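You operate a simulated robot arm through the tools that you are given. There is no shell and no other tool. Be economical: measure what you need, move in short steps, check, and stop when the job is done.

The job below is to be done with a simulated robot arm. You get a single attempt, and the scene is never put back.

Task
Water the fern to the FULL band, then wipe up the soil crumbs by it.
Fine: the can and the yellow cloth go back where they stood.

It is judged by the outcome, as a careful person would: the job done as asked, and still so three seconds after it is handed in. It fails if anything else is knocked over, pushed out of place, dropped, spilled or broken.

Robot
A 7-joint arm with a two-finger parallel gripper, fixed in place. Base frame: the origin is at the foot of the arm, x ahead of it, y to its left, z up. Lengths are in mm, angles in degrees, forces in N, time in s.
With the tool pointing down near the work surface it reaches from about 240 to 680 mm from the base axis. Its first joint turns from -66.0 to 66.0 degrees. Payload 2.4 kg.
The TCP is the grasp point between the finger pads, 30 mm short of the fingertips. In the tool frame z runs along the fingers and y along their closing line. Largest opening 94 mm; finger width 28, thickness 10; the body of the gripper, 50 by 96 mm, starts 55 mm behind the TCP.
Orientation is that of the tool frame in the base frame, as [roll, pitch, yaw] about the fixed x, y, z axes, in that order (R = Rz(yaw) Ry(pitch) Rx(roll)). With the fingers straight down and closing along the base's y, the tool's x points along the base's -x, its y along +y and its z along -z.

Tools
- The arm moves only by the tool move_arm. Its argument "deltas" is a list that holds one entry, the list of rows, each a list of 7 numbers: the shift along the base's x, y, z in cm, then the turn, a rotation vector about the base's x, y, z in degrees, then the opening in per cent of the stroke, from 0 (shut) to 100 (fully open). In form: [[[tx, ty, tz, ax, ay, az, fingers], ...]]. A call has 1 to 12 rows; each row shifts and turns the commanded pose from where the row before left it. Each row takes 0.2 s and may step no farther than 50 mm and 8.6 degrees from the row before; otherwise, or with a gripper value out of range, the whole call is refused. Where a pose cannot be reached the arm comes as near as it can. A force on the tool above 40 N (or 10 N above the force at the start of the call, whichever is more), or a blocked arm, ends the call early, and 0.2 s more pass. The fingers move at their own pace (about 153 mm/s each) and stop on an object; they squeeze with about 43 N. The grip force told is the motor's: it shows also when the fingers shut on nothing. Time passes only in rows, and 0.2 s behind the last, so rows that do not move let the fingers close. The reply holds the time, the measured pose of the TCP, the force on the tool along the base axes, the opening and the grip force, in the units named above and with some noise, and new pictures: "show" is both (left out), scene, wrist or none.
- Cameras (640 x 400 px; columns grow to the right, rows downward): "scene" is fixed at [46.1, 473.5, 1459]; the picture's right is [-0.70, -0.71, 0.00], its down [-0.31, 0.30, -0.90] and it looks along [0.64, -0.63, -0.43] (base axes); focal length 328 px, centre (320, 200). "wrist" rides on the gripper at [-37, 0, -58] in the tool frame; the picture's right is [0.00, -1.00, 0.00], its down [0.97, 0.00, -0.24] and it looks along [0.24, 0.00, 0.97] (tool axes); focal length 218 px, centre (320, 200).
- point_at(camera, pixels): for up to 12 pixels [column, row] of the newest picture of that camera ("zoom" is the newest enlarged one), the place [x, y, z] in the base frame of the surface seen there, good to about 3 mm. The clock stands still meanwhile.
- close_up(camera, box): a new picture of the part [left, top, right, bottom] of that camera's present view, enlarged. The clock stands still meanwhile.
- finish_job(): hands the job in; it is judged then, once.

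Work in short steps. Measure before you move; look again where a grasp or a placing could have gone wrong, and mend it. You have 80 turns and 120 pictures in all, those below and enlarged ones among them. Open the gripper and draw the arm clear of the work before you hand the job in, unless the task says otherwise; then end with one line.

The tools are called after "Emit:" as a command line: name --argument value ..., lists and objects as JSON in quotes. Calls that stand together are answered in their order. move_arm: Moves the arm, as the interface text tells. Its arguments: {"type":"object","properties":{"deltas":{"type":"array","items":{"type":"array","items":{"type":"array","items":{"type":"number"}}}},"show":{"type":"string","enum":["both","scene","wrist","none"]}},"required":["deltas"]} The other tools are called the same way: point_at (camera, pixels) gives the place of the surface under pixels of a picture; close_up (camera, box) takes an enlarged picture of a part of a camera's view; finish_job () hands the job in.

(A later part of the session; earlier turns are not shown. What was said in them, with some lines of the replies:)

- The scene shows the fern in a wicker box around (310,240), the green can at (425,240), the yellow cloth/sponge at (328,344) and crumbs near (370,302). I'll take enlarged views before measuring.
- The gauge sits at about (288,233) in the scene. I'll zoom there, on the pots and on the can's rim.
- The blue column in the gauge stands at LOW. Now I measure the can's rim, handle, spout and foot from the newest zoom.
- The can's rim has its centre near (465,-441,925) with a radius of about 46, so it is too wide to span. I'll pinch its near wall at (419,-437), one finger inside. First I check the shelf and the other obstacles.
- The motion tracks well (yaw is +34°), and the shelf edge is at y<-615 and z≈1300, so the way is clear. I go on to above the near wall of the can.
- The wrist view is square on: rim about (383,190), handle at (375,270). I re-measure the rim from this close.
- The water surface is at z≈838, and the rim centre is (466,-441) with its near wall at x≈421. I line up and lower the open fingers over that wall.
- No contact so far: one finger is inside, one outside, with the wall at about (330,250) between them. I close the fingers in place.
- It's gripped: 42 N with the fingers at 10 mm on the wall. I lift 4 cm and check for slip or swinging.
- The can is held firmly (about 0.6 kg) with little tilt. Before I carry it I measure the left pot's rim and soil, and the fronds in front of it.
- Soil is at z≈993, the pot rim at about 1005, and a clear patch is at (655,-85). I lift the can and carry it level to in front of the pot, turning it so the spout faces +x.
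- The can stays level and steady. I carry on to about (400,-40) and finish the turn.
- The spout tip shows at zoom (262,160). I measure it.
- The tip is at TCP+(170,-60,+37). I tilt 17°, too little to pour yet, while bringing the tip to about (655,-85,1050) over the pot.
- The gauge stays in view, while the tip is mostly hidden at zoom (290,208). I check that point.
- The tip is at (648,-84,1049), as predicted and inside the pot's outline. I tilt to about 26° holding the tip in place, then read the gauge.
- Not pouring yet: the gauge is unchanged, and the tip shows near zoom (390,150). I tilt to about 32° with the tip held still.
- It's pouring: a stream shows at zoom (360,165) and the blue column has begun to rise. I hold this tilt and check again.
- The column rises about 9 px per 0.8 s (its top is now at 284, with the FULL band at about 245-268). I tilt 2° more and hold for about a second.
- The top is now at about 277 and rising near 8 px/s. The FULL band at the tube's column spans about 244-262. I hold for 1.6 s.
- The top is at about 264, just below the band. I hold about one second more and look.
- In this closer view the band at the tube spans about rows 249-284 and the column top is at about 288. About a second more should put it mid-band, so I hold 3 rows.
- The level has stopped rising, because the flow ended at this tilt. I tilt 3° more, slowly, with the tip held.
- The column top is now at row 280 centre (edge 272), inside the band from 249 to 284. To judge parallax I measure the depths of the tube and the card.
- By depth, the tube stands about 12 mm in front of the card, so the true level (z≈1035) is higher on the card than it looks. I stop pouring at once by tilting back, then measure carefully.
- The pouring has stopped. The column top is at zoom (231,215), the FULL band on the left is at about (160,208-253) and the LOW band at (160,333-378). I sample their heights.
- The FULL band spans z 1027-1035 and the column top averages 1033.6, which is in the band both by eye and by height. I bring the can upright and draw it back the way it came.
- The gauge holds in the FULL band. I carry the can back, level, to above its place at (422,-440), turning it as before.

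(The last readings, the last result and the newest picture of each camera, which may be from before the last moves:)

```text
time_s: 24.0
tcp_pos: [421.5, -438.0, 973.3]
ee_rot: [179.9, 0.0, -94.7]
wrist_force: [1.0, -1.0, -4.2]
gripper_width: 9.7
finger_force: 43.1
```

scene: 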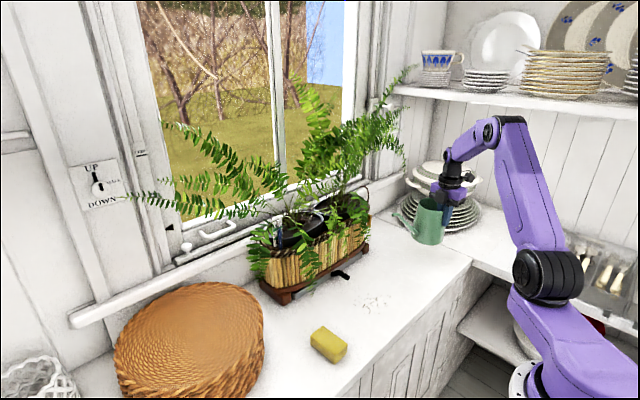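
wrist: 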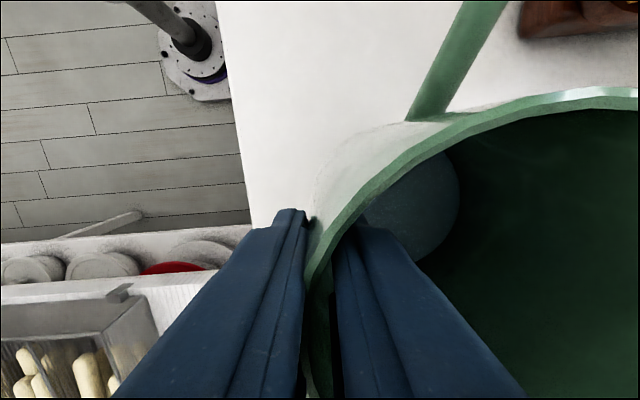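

I lower it to just over the counter, with the last bit slow.

Emit:
move_arm --deltas '[[[0, -0.15, -3, 0, 0, 0, 0], [0, 0, -2, 0, 0, 0, 0], [0, 0, -1.0, 0, 0, 0, 0], [0, 0, -0.5, 0, 0, 0, 0], [0, 0, 0, 0, 0, 0, 0]]]' --show "none"

Emit:
close_up --camera "scene" --box '[385, 175, 485, 275]'

```text
time_s: 25.2
tcp_pos: [421.7, -438.8, 907.7]
ee_rot: [-180.0, -0.1, -94.7]
wrist_force: [-0.6, -0.1, -2.7]
gripper_width: 9.6
finger_force: 42.8
```

```text
4.00 times, centred on (435, 225) of scene
```

zoom: 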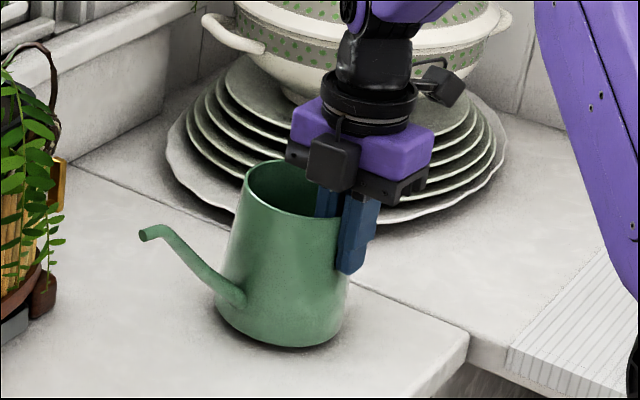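

The can is tilted a few degrees: the grip lined up its tapered wall, and its near edge is touching. I turn it +3° about y to set the base flat, then look.

Emit:
move_arm --deltas '[[[0, 0, -0.1, 0, 1.5, 0, 0], [0, 0, -0.1, 0, 1.5, 0, 0], [0, 0, 0, 0, 0, 0, 0]]]' --show "none"

Emit:
close_up --camera "scene" --box '[385, 175, 485, 275]'

```text
time_s: 26.0
tcp_pos: [421.1, -440.5, 905.9]
ee_rot: [177.0, -0.2, -94.8]
wrist_force: [-0.3, 0.2, -3.1]
gripper_width: 9.7
finger_force: 42.6
```

```text
4.00 times, centred on (435, 225) of scene
```

zoom: 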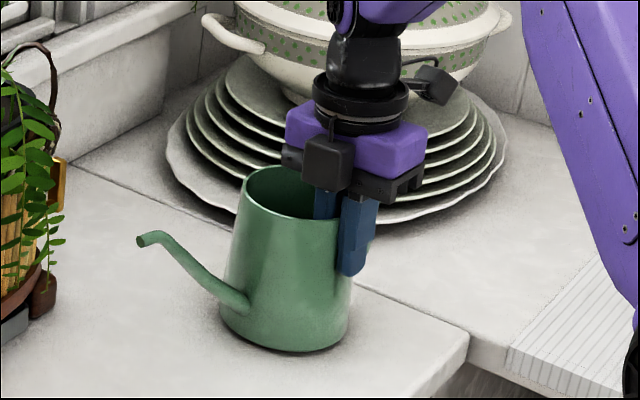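

It's nearly upright now and still mostly hanging (-3.1 N). I add 1.5° and lower 3 mm until the weight comes off.

Emit:
move_arm --deltas '[[[0, 0, -0.15, 0, 1.2, 0, 0], [0, 0, -0.15, 0, 0, 0, 0], [0, 0, 0, 0, 0, 0, 0]]]' --show "none"

Emit:
close_up --camera "scene" --box '[385, 205, 455, 270]'

```text
time_s: 26.8
tcp_pos: [420.5, -440.0, 904.2]
ee_rot: [175.9, -0.4, -94.8]
wrist_force: [-4.8, 0.6, 15.3]
gripper_width: 9.8
finger_force: 43.4
```

```text
6.15 times, centred on (420, 238) of scene
```

zoom: 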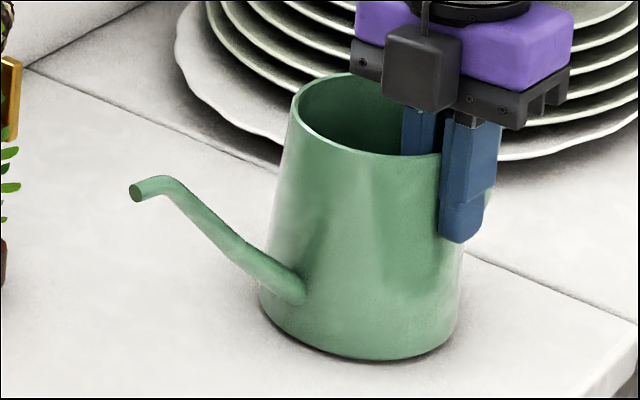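

The base is flat on the counter (15 N down). Compared with the first picture, though, the spout tip is at (137,192) instead of (168,215) and the foot has shifted right. I measure before letting go.

Emit:
point_at --camera "zoom" --pixels '[[137, 196], [165, 182], [295, 110], [348, 76], [370, 153], [262, 300], [350, 359], [450, 338], [300, 290], [410, 356]]'

```text
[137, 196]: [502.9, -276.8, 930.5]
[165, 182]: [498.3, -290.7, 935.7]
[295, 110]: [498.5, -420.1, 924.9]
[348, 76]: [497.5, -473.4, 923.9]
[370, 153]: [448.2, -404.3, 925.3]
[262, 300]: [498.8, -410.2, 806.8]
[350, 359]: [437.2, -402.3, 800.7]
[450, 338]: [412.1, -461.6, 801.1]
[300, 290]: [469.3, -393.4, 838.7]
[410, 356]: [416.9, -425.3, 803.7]
```

The can has turned about -9° in the grip and its foot centre is near (462,-450) instead of (465,-441). I lift slightly, turn +8.5° about z with a shift of (+2.5,+2.7) mm, and set it down again.

Emit:
move_arm --deltas '[[[0, 0, 0.8, 0, 0, 0, 0], [0.12, 0.12, 0.4, 0, 0, 4.25, 0], [0.13, 0.15, 0, 0, 0, 4.25, 0], [0, 0, -0.8, 0, 0, 0, 0], [0, 0, -0.3, 0, 0, 0, 0], [0, 0, 0, 0, 0, 0, 0]]]' --show "none"

Emit:
close_up --camera "scene" --box '[385, 205, 455, 270]'

```text
time_s: 28.2
tcp_pos: [423.6, -438.1, 904.5]
ee_rot: [175.9, -0.3, -86.2]
wrist_force: [-2.6, 1.7, 7.6]
gripper_width: 9.7
finger_force: 43.0
```

```text
6.15 times, centred on (420, 238) of scene
```

zoom: 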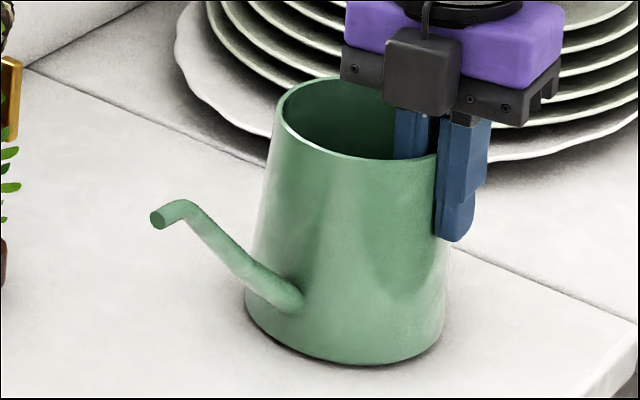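

The foot and rim now match the first picture (foot left edge at 243, bottom at 363), with the tip within about 4 mm. I release it.

Emit:
move_arm --deltas '[[[0, 0, 0, 0, 0, 0, 20], [0, 0, 0, 0, 0, 0, 40], [0, 0, 0, 0, 0, 0, 40]]]' --show "wrist"

Emit:
close_up --camera "scene" --box '[385, 205, 455, 270]'

```text
time_s: 29.0
tcp_pos: [423.7, -436.5, 904.1]
ee_rot: [175.8, -0.3, -86.2]
wrist_force: [0.1, 0.5, 0.4]
gripper_width: 37.7
finger_force: 0.1
```

wrist: 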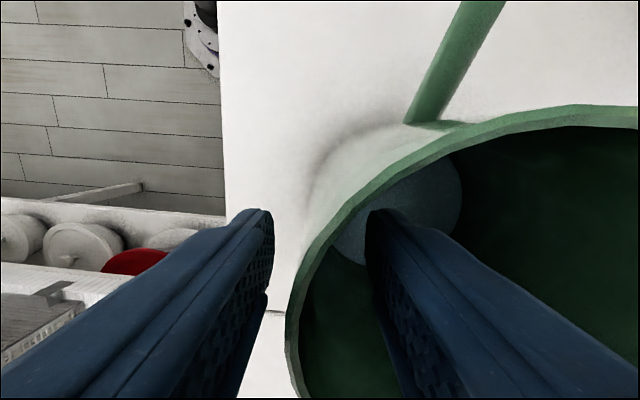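

```text
6.15 times, centred on (420, 238) of scene
```

zoom: 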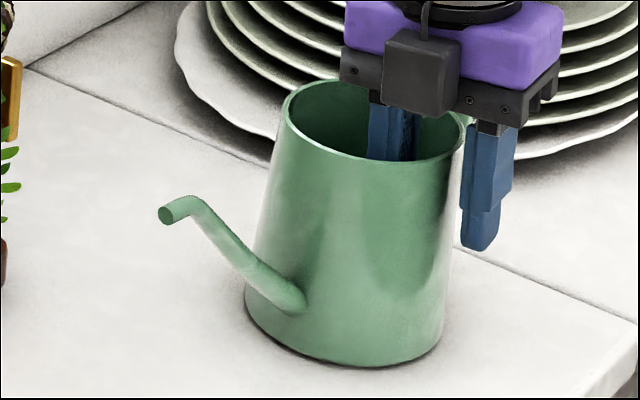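

The can stands within 2 mm of its first place (tip at (165,212), foot matching). I lift straight out, then swing toward the sponge at about (427,68).

Emit:
move_arm --deltas '[[[0, 0, 2, 0, 0, 0, 40], [0, 0, 3, 0, 0, 0, 40], [0, 0, 4, 0, 0, 0, 40], [0, 0, 4, 0, 0, 0, 40], [0, 0, 0, 0, -4.1, 0, 55]]]' --show "scene"

Emit:
move_arm --deltas '[[[0, 4.2, 0, 0, 0, -8.5, 75], [0, 4.2, 0, 0, 0, -8.5, 75], [0, 4.2, 0, 0, 0, -8.5, 75], [0, 4.2, 0, 0, 0, -8.5, 75], [0, 4.2, 0, 0, 0, -8.5, 75], [0, 4.2, 0, 0, 0, -8.5, 75], [0, 4.2, 0, 0, 0, -8.5, 75], [0, 4.2, 0, 0, 0, -8.5, 75], [0, 4.2, 0, 0, 0, -8.5, 75], [0, 4.2, 0, 0, 0, -8.5, 75], [0, 4.2, 0, 0, 0, -8.5, 75], [0, 4.2, 0, 0, 0, 0, 75]]]'

```text
time_s: 30.2
tcp_pos: [424.8, -437.5, 1033.3]
ee_rot: [179.9, -0.6, -86.2]
wrist_force: [0.2, -0.8, 0.3]
gripper_width: 51.7
finger_force: 0.0
```

scene: 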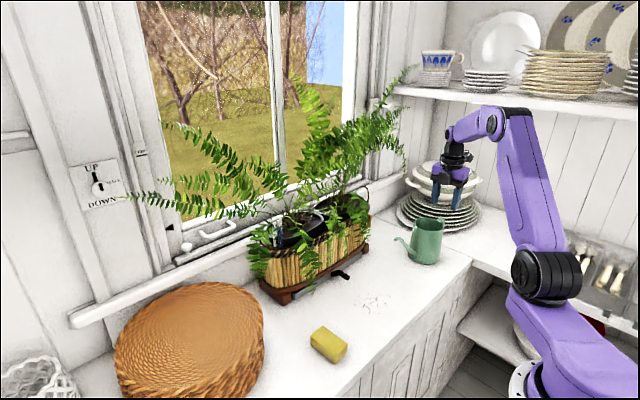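

```text
time_s: 32.8
tcp_pos: [423.2, 66.3, 1035.3]
ee_rot: [179.9, -0.5, -179.9]
wrist_force: [0.4, 1.1, -0.5]
gripper_width: 70.6
finger_force: 0.1
```

scene: 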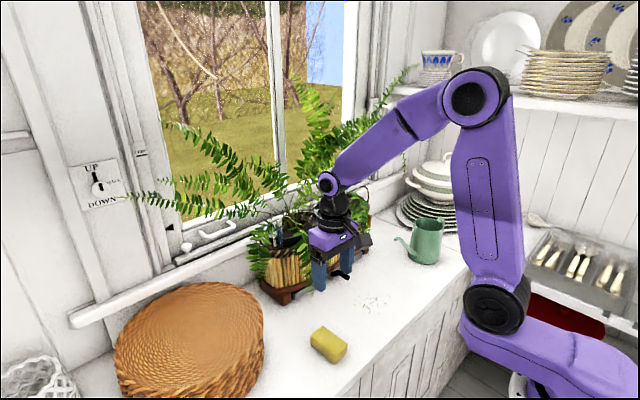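
wrist: 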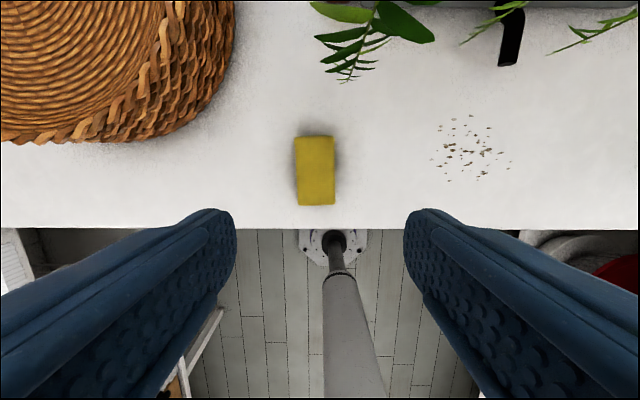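

The sponge is seen square-on at (315,170) and the crumbs at (472,148). I measure the sponge's corners and the spread of the crumbs.

Emit:
point_at --camera "wrist" --pixels '[[297, 140], [332, 139], [301, 203], [334, 202], [315, 170], [470, 148], [432, 158], [510, 168], [470, 116], [449, 181], [453, 119], [508, 65]]'

Emit:
close_up --camera "wrist" --box '[400, 90, 540, 200]'

Emit:
close_up --camera "wrist" --box '[270, 120, 370, 220]'

```text
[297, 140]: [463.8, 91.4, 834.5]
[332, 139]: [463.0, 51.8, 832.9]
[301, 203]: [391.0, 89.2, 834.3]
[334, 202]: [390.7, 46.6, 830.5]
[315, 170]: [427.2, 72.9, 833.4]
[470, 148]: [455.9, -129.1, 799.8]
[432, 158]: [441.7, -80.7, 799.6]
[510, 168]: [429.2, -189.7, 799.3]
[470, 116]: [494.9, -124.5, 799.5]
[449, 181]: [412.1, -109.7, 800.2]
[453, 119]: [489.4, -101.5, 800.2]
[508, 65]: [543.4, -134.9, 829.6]
```

```text
3.64 times, centred on (470, 145) of wrist
```

zoom: 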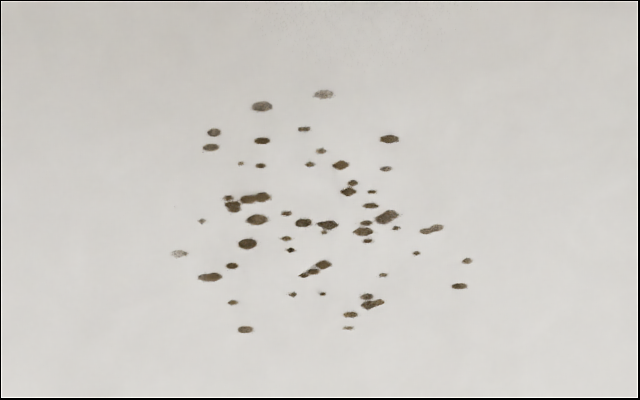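

```text
4.00 times, centred on (320, 170) of wrist
```

zoom: 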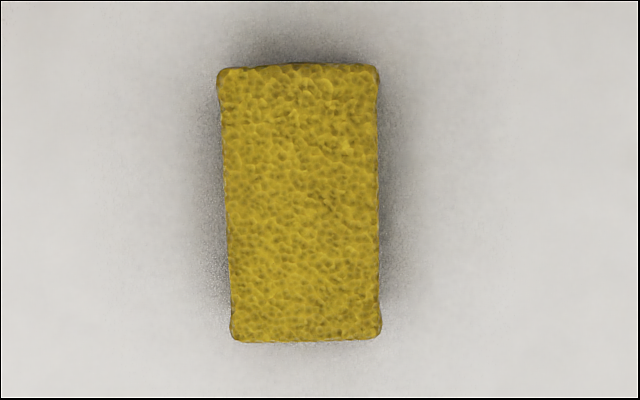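

The sponge spans x 391-464, y 48-90 with its top at 834, turned about 2.5°. The crumbs span x 410-497, y -78 to -192. I go down onto the sponge with the tips at about z=812.

Emit:
move_arm --deltas '[[[0.43, 0.32, -4, 0, 0, 2.5, 75], [0, 0, -4, 0, 0, 0, 75], [0, 0, -4, 0, 0, 0, 75], [0, 0, -4, 0, 0, 0, 75], [0, 0, -2, 0, 0, 0, 75], [0, 0, -1.3, 0, 0, 0, 75], [0, 0, 0, 0, 0, 0, 75]]]'

```text
time_s: 34.4
tcp_pos: [427.3, 72.0, 840.5]
ee_rot: [180.0, -0.7, -177.1]
wrist_force: [0.0, -0.5, 0.0]
gripper_width: 70.4
finger_force: 0.1
```

scene: 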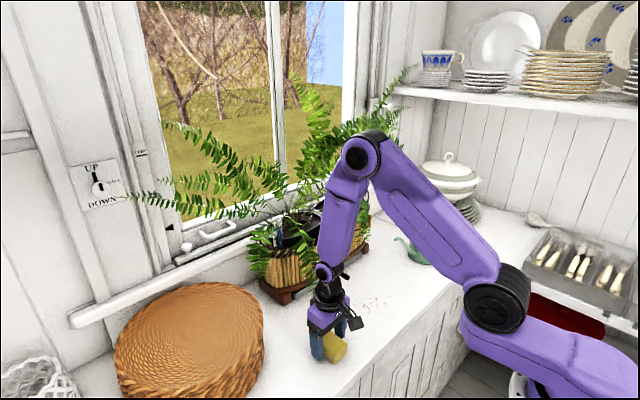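
wrist: 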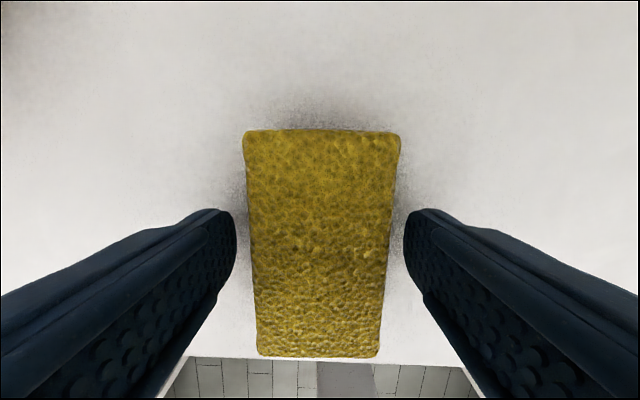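

The sponge is centred between the fingers. I close on it.

Emit:
move_arm --deltas '[[[0, 0, 0, 0, 0, 0, 50], [0, 0, 0, 0, 0, 0, 30], [0, 0, 0, 0, 0, 0, 10], [0, 0, 0, 0, 0, 0, 10]]]' --show "wrist"

```text
time_s: 35.4
tcp_pos: [427.8, 71.3, 839.4]
ee_rot: [180.0, -0.6, -177.2]
wrist_force: [0.7, 0.0, -0.6]
gripper_width: 46.8
finger_force: 43.0
```

wrist: 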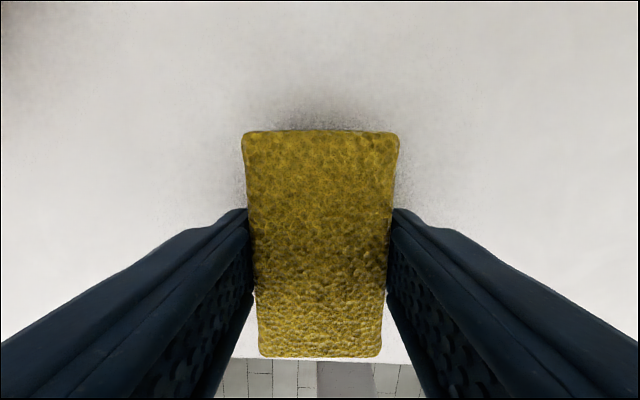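

Gripped (46.8 mm, 43 N). I lift 3 cm, carry it to y=-40 beside the crumbs, and set it down on the counter with light pressure.

Emit:
move_arm --deltas '[[[0, 0, 3, 0, 0, 0, 10], [0.4, -3.7, 0, 0, 0, 0, 10], [0.4, -3.7, 0, 0, 0, 0, 10], [0.4, -3.7, 0, 0, 0, 0, 10], [0, 0, -2, 0, 0, 0, 10], [0, 0, -1.0, 0, 0, 0, 10], [0, 0, -0.1, 0, 0, 0, 10]]]'

```text
time_s: 37.0
tcp_pos: [440.1, -42.1, 841.8]
ee_rot: [179.9, -0.5, -177.2]
wrist_force: [-1.0, -0.3, 1.6]
gripper_width: 47.0
finger_force: 43.2
```

scene: 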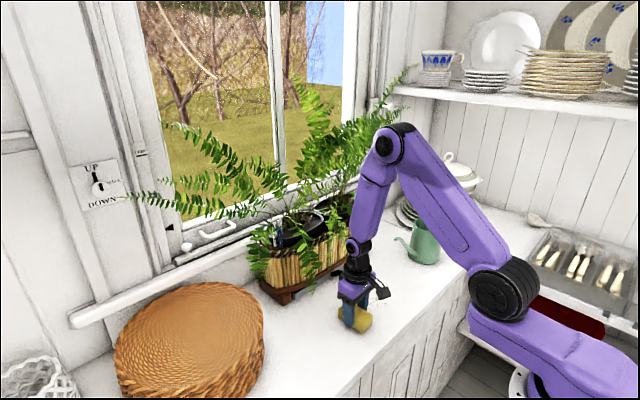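
wrist: 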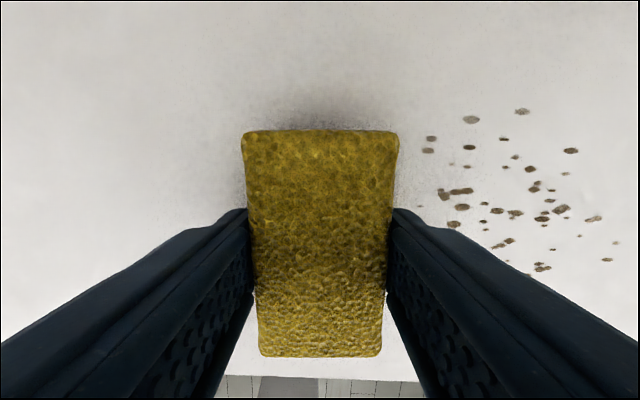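

Contact is light at 1.6 N. I press a touch more and make the first stroke across the near part of the crumbs toward -y.

Emit:
move_arm --deltas '[[[0, 0, -0.1, 0, 0, 0, 10], [0, -3, 0, 0, 0, 0, 10], [0, -3, 0, 0, 0, 0, 10], [0, -3, 0, 0, 0, 0, 10]]]'

```text
time_s: 37.7
tcp_pos: [442.0, -72.2, 841.1]
ee_rot: [180.0, -0.3, -177.0]
wrist_force: [-0.1, -5.0, 9.0]
gripper_width: 46.7
finger_force: 43.0
stopped in row 3: the force on the tool passed its limit (the readings are from after the stop); the commanded pose is now the measured one
```

scene: 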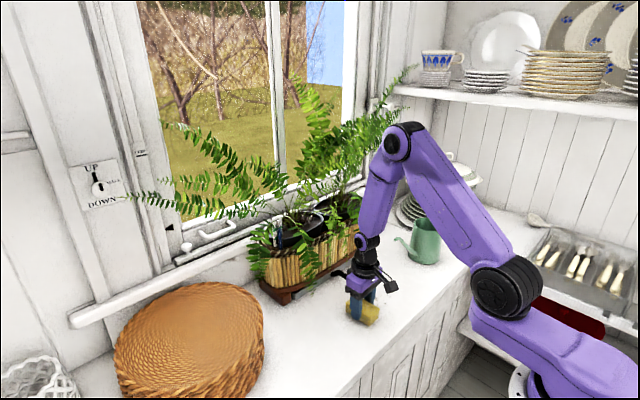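
wrist: 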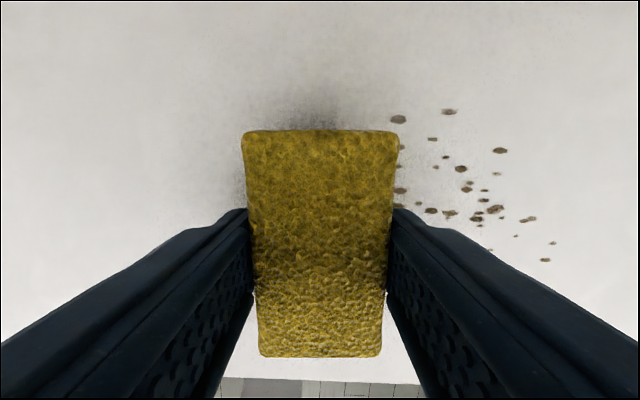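

The force limit tripped, so I was pressing and dragging too hard. I ease off by 1 mm and continue in 1.5-2 cm steps.

Emit:
move_arm --deltas '[[[0, 0, 0.05, 0, 0, 0, 10], [0, -1.5, 0, 0, 0, 0, 10], [0, -1.5, 0, 0, 0, 0, 10], [0, -1.5, 0, 0, 0, 0, 10], [0, -1.5, 0, 0, 0, 0, 10], [0, -1.5, 0, 0, 0, 0, 10], [0, -1.5, 0, 0, 0, 0, 10], [0, -1.5, 0, 0, 0, 0, 10]]]' --show "wrist"

```text
time_s: 39.5
tcp_pos: [443.2, -177.4, 841.2]
ee_rot: [179.9, -0.4, -176.9]
wrist_force: [0.2, 1.5, 2.9]
gripper_width: 47.1
finger_force: 42.6
```

wrist: 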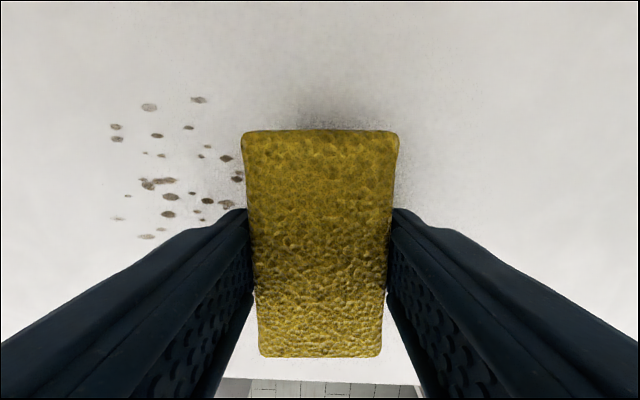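

Some crumbs remain at left, perhaps fainter. I go past the patch, then sweep back with slightly more pressure and 2 cm further out in x.

Emit:
move_arm --deltas '[[[0, -1.5, 0, 0, 0, 0, 10], [0, -1.5, 0, 0, 0, 0, 10], [0, -0.8, 0, 0, 0, 0, 10], [1.2, 0, 0, 0, 0, 0, 10], [1.2, 0, 0, 0, 0, 0, 10], [0, 0, -0.05, 0, 0, 0, 10], [0, 1.5, 0, 0, 0, 0, 10], [0, 1.5, 0, 0, 0, 0, 10], [0, 1.5, 0, 0, 0, 0, 10], [0, 1.5, 0, 0, 0, 0, 10], [0, 1.5, 0, 0, 0, 0, 10], [0, 1.5, 0, 0, 0, 0, 10]]]' --show "wrist"

```text
time_s: 42.1
tcp_pos: [465.4, -123.7, 841.1]
ee_rot: [179.9, -0.4, -177.0]
wrist_force: [0.1, -2.4, 6.5]
gripper_width: 47.0
finger_force: 43.1
```

wrist: 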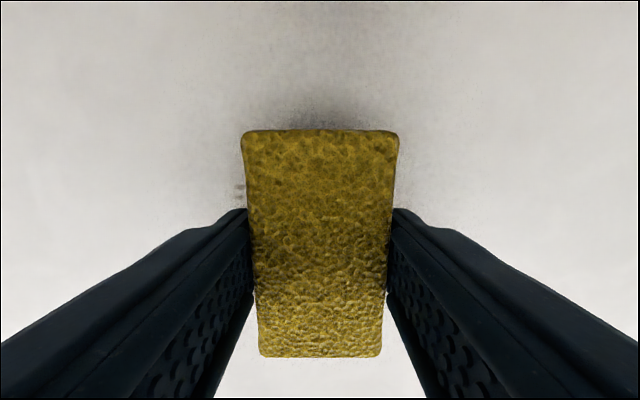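

That is clearing them: the swept area is clean. I continue the stroke to y≈-45.

Emit:
move_arm --deltas '[[[0, 1.5, 0, 0, 0, 0, 10], [0, 1.5, 0, 0, 0, 0, 10], [0, 1.5, 0, 0, 0, 0, 10], [0, 1.5, 0, 0, 0, 0, 10], [0, 1.5, 0, 0, 0, 0, 10], [-1.2, 0, 0, 0, 0, 0, 10], [-1.2, 0, 0, 0, 0, 0, 10], [-1.2, 0, 0, 0, 0, 0, 10], [0, -1.5, 0, 0, 0, 0, 10], [0, -1.5, 0, 0, 0, 0, 10], [0, -1.5, 0, 0, 0, 0, 10], [0, -1.5, 0, 0, 0, 0, 10]]]' --show "wrist"

Emit:
move_arm --deltas '[[[0, -1.5, 0, 0, 0, 0, 10], [0, -1.5, 0, 0, 0, 0, 10], [0, -1.5, 0, 0, 0, 0, 10], [0, -1.5, 0, 0, 0, 0, 10], [0, -1.5, 0, 0, 0, 0, 10], [0, -1.5, 0, 0, 0, 0, 10]]]' --show "wrist"

```text
time_s: 44.7
tcp_pos: [427.4, -108.2, 840.1]
ee_rot: [179.8, -0.4, -177.0]
wrist_force: [-0.3, 11.2, 27.5]
gripper_width: 46.8
finger_force: 43.3
```

wrist: 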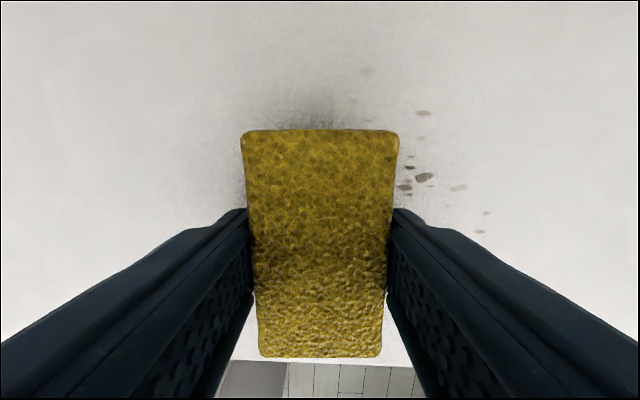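

```text
time_s: 46.1
tcp_pos: [428.3, -200.7, 840.2]
ee_rot: [179.9, -0.5, -177.2]
wrist_force: [-0.3, 4.4, 13.5]
gripper_width: 46.7
finger_force: 42.9
```

wrist: 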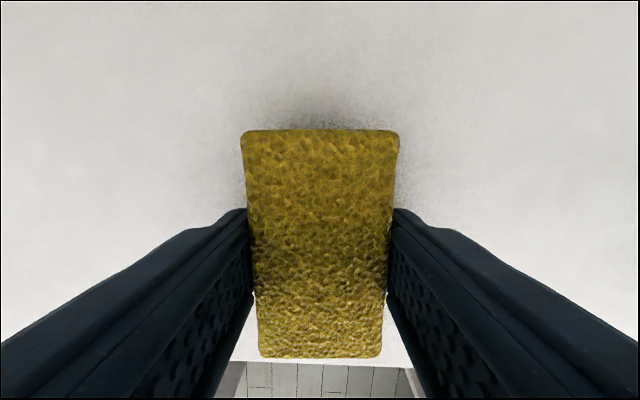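

The crumbs in the last view (around (430,180)) are gone after this stroke. I lift 12 cm and inspect the whole patch.

Emit:
move_arm --deltas '[[[0, 0, 3, 0, 0, 0, 10], [-1, 2, 4, 0, 0, 0, 10], [-2, 2, 5, 0, 0, 0, 10], [0, 0, 0, 0, 0, 0, 10]]]'

Emit:
close_up --camera "scene" --box '[310, 260, 430, 350]'

```text
refused: row 3 steps farther than a row can; nothing moved
```

```text
4.44 times, centred on (370, 305) of scene
```

zoom: 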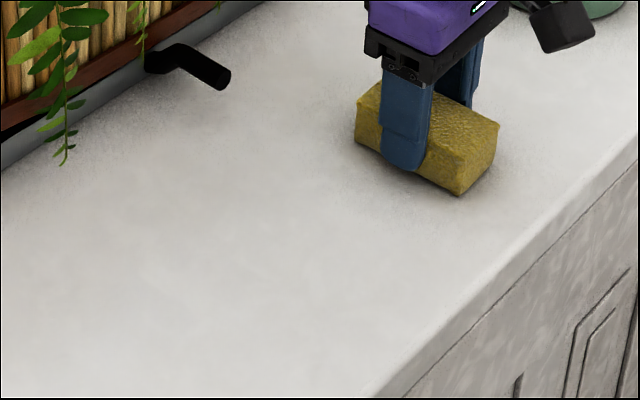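

The scene shows a clean counter left of the sponge. The last move was refused because one step was too large, so I lift in smaller steps to check under it.

Emit:
move_arm --deltas '[[[0, 0, 3, 0, 0, 0, 10], [-1, 2, 4, 0, 0, 0, 10], [-2, 2, 4, 0, 0, 0, 10], [0, 2, 0, 0, 0, 0, 10], [0, 0, 0, 0, 0, 0, 10]]]'

Emit:
close_up --camera "scene" --box '[310, 260, 430, 350]'

Emit:
close_up --camera "wrist" --box '[160, 0, 480, 200]'

```text
time_s: 47.3
tcp_pos: [400.3, -140.0, 951.4]
ee_rot: [179.9, -0.4, -177.1]
wrist_force: [-0.8, 1.2, -1.3]
gripper_width: 47.1
finger_force: 43.3
```

scene: 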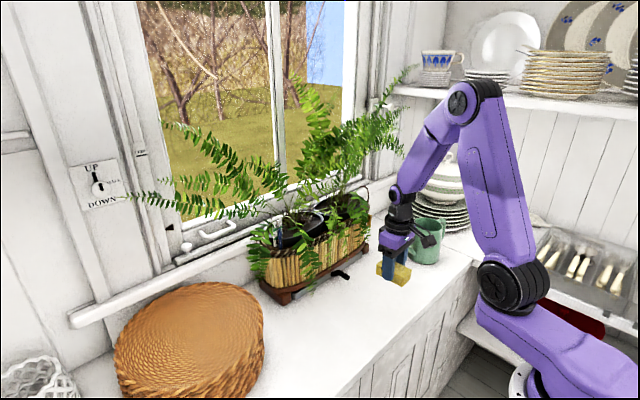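
wrist: 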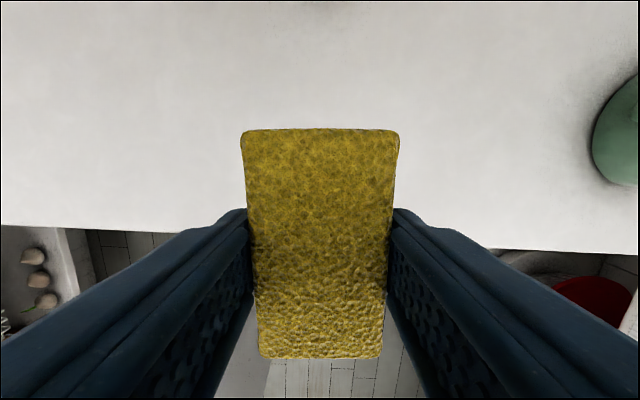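

```text
4.44 times, centred on (370, 305) of scene
```

zoom: 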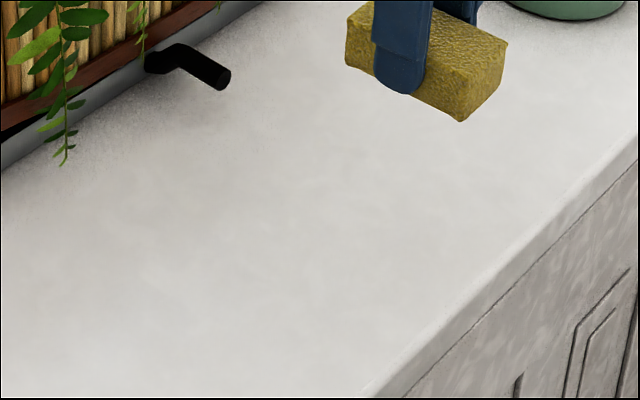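

```text
2.00 times, centred on (320, 100) of wrist
```

zoom: 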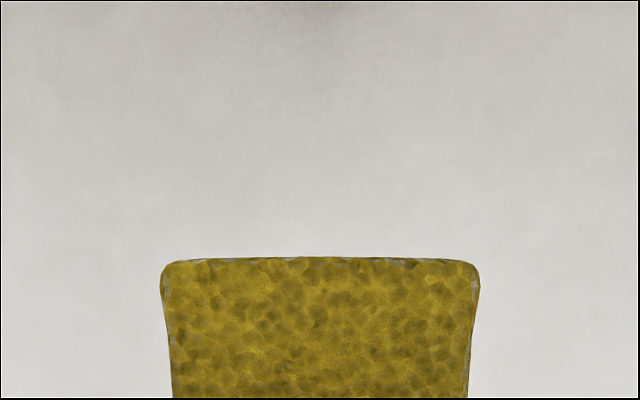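

The counter is clean in both views. I carry the sponge back to (427.5,70.5) and lower it.

Emit:
move_arm --deltas '[[[0.45, 3.5, 0, 0, 0, 0, 10], [0.45, 3.5, 0, 0, 0, 0, 10], [0.45, 3.5, 0, 0, 0, 0, 10], [0.45, 3.5, 0, 0, 0, 0, 10], [0.45, 3.5, 0, 0, 0, 0, 10], [0.45, 3.55, 0, 0, 0, 0, 10], [0, 0, -4, 0, 0, 0, 10], [0, 0, -3, 0, 0, 0, 10], [0, 0, -2, 0, 0, 0, 10], [0, 0, -1.2, 0, 0, 0, 10], [0, 0, -0.5, 0, 0, 0, 10], [0, 0, 0, 0, 0, 0, 10]]]'

```text
time_s: 49.9
tcp_pos: [426.6, 70.5, 841.4]
ee_rot: [179.9, -0.5, -177.0]
wrist_force: [-1.1, -0.1, -0.4]
gripper_width: 46.6
finger_force: 42.8
```

scene: 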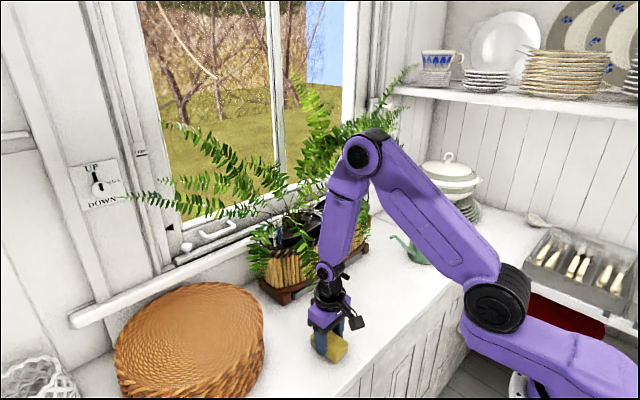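
wrist: 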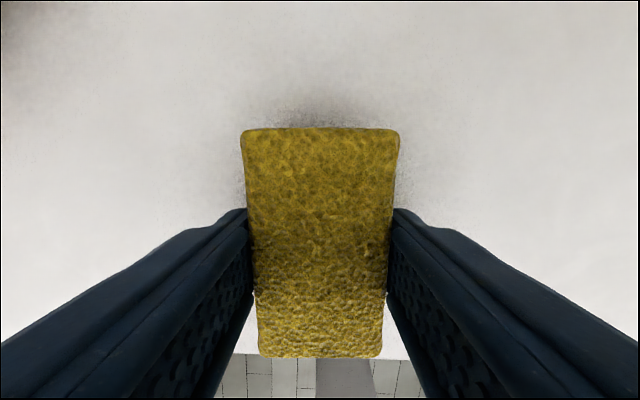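

It's back over its spot, just touching. I lower 1 mm, release, and rise straight up.

Emit:
move_arm --deltas '[[[0.05, 0, -0.1, 0, 0, 0, 10], [0, 0, 0, 0, 0, 0, 50], [0, 0, 0, 0, 0, 0, 80], [0, 0, 0, 0, 0, 0, 80], [0, 0, 3, 0, 0, 0, 80], [0, 0, 4, 0, 0, 0, 80], [0, 0, 4.5, 0, 0, 0, 80], [-1, 0, 4.5, 0, 0, 0, 80], [-2, -2, 4, 0, 0, 0, 80], [-3, -3, 2, 0, 0, 0, 80], [-3, -3, 2, 0, 0, 0, 80], [0, 0, 0, 0, 0, 0, 80]]]'

Emit:
point_at --camera "scene" --pixels '[[328, 340], [345, 350], [315, 335]]'

Emit:
close_up --camera "scene" --box '[270, 205, 318, 255]'

Emit:
close_up --camera "scene" --box '[300, 190, 470, 370]'

```text
time_s: 52.5
tcp_pos: [335.1, -8.0, 1080.3]
ee_rot: [180.0, -0.5, -177.2]
wrist_force: [0.2, 0.5, -0.6]
gripper_width: 75.3
finger_force: 0.1
```

scene: 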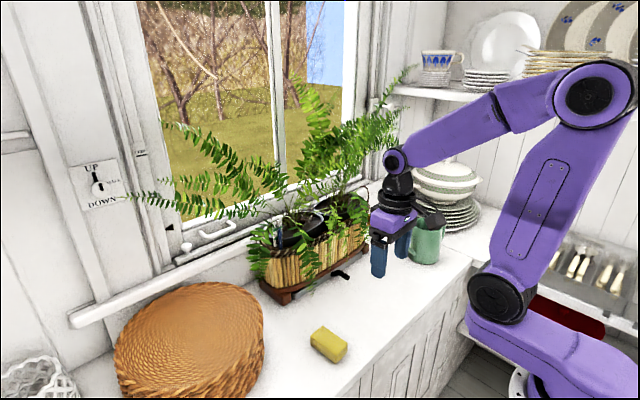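
wrist: 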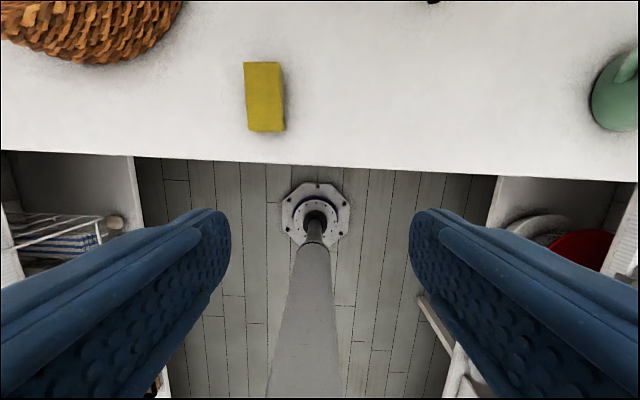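

```text
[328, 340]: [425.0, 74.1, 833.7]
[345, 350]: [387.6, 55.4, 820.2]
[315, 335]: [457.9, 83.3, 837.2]
```

```text
8.00 times, centred on (294, 230) of scene
```

zoom: 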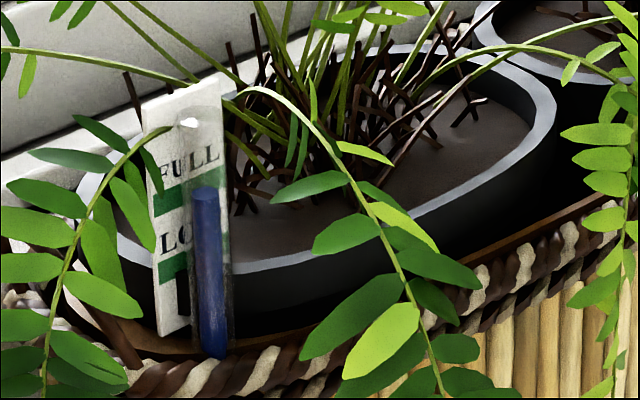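

```text
2.22 times, centred on (385, 280) of scene
```

zoom: 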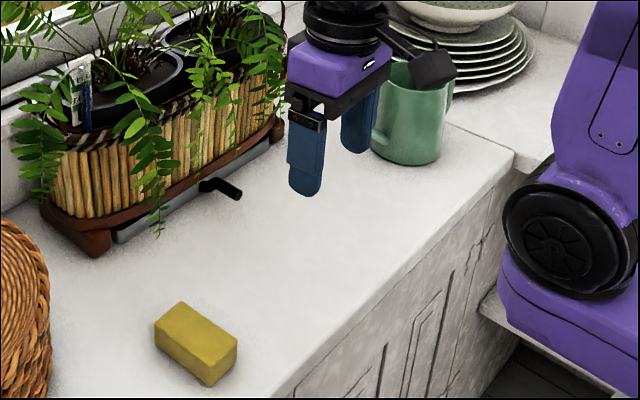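

The gauge reads in the FULL band, the counter is clean, the sponge is within about 2 mm of its place, the can is standing where it was, and the arm is clear with the gripper open. I hand it in.

Emit:
finish_job

```text
The job is handed in.
```

The fern is watered to the FULL band and the soil crumbs are wiped up. The can and the yellow cloth (the yellow sponge on the counter) are back where they stood, each within a few millimetres.
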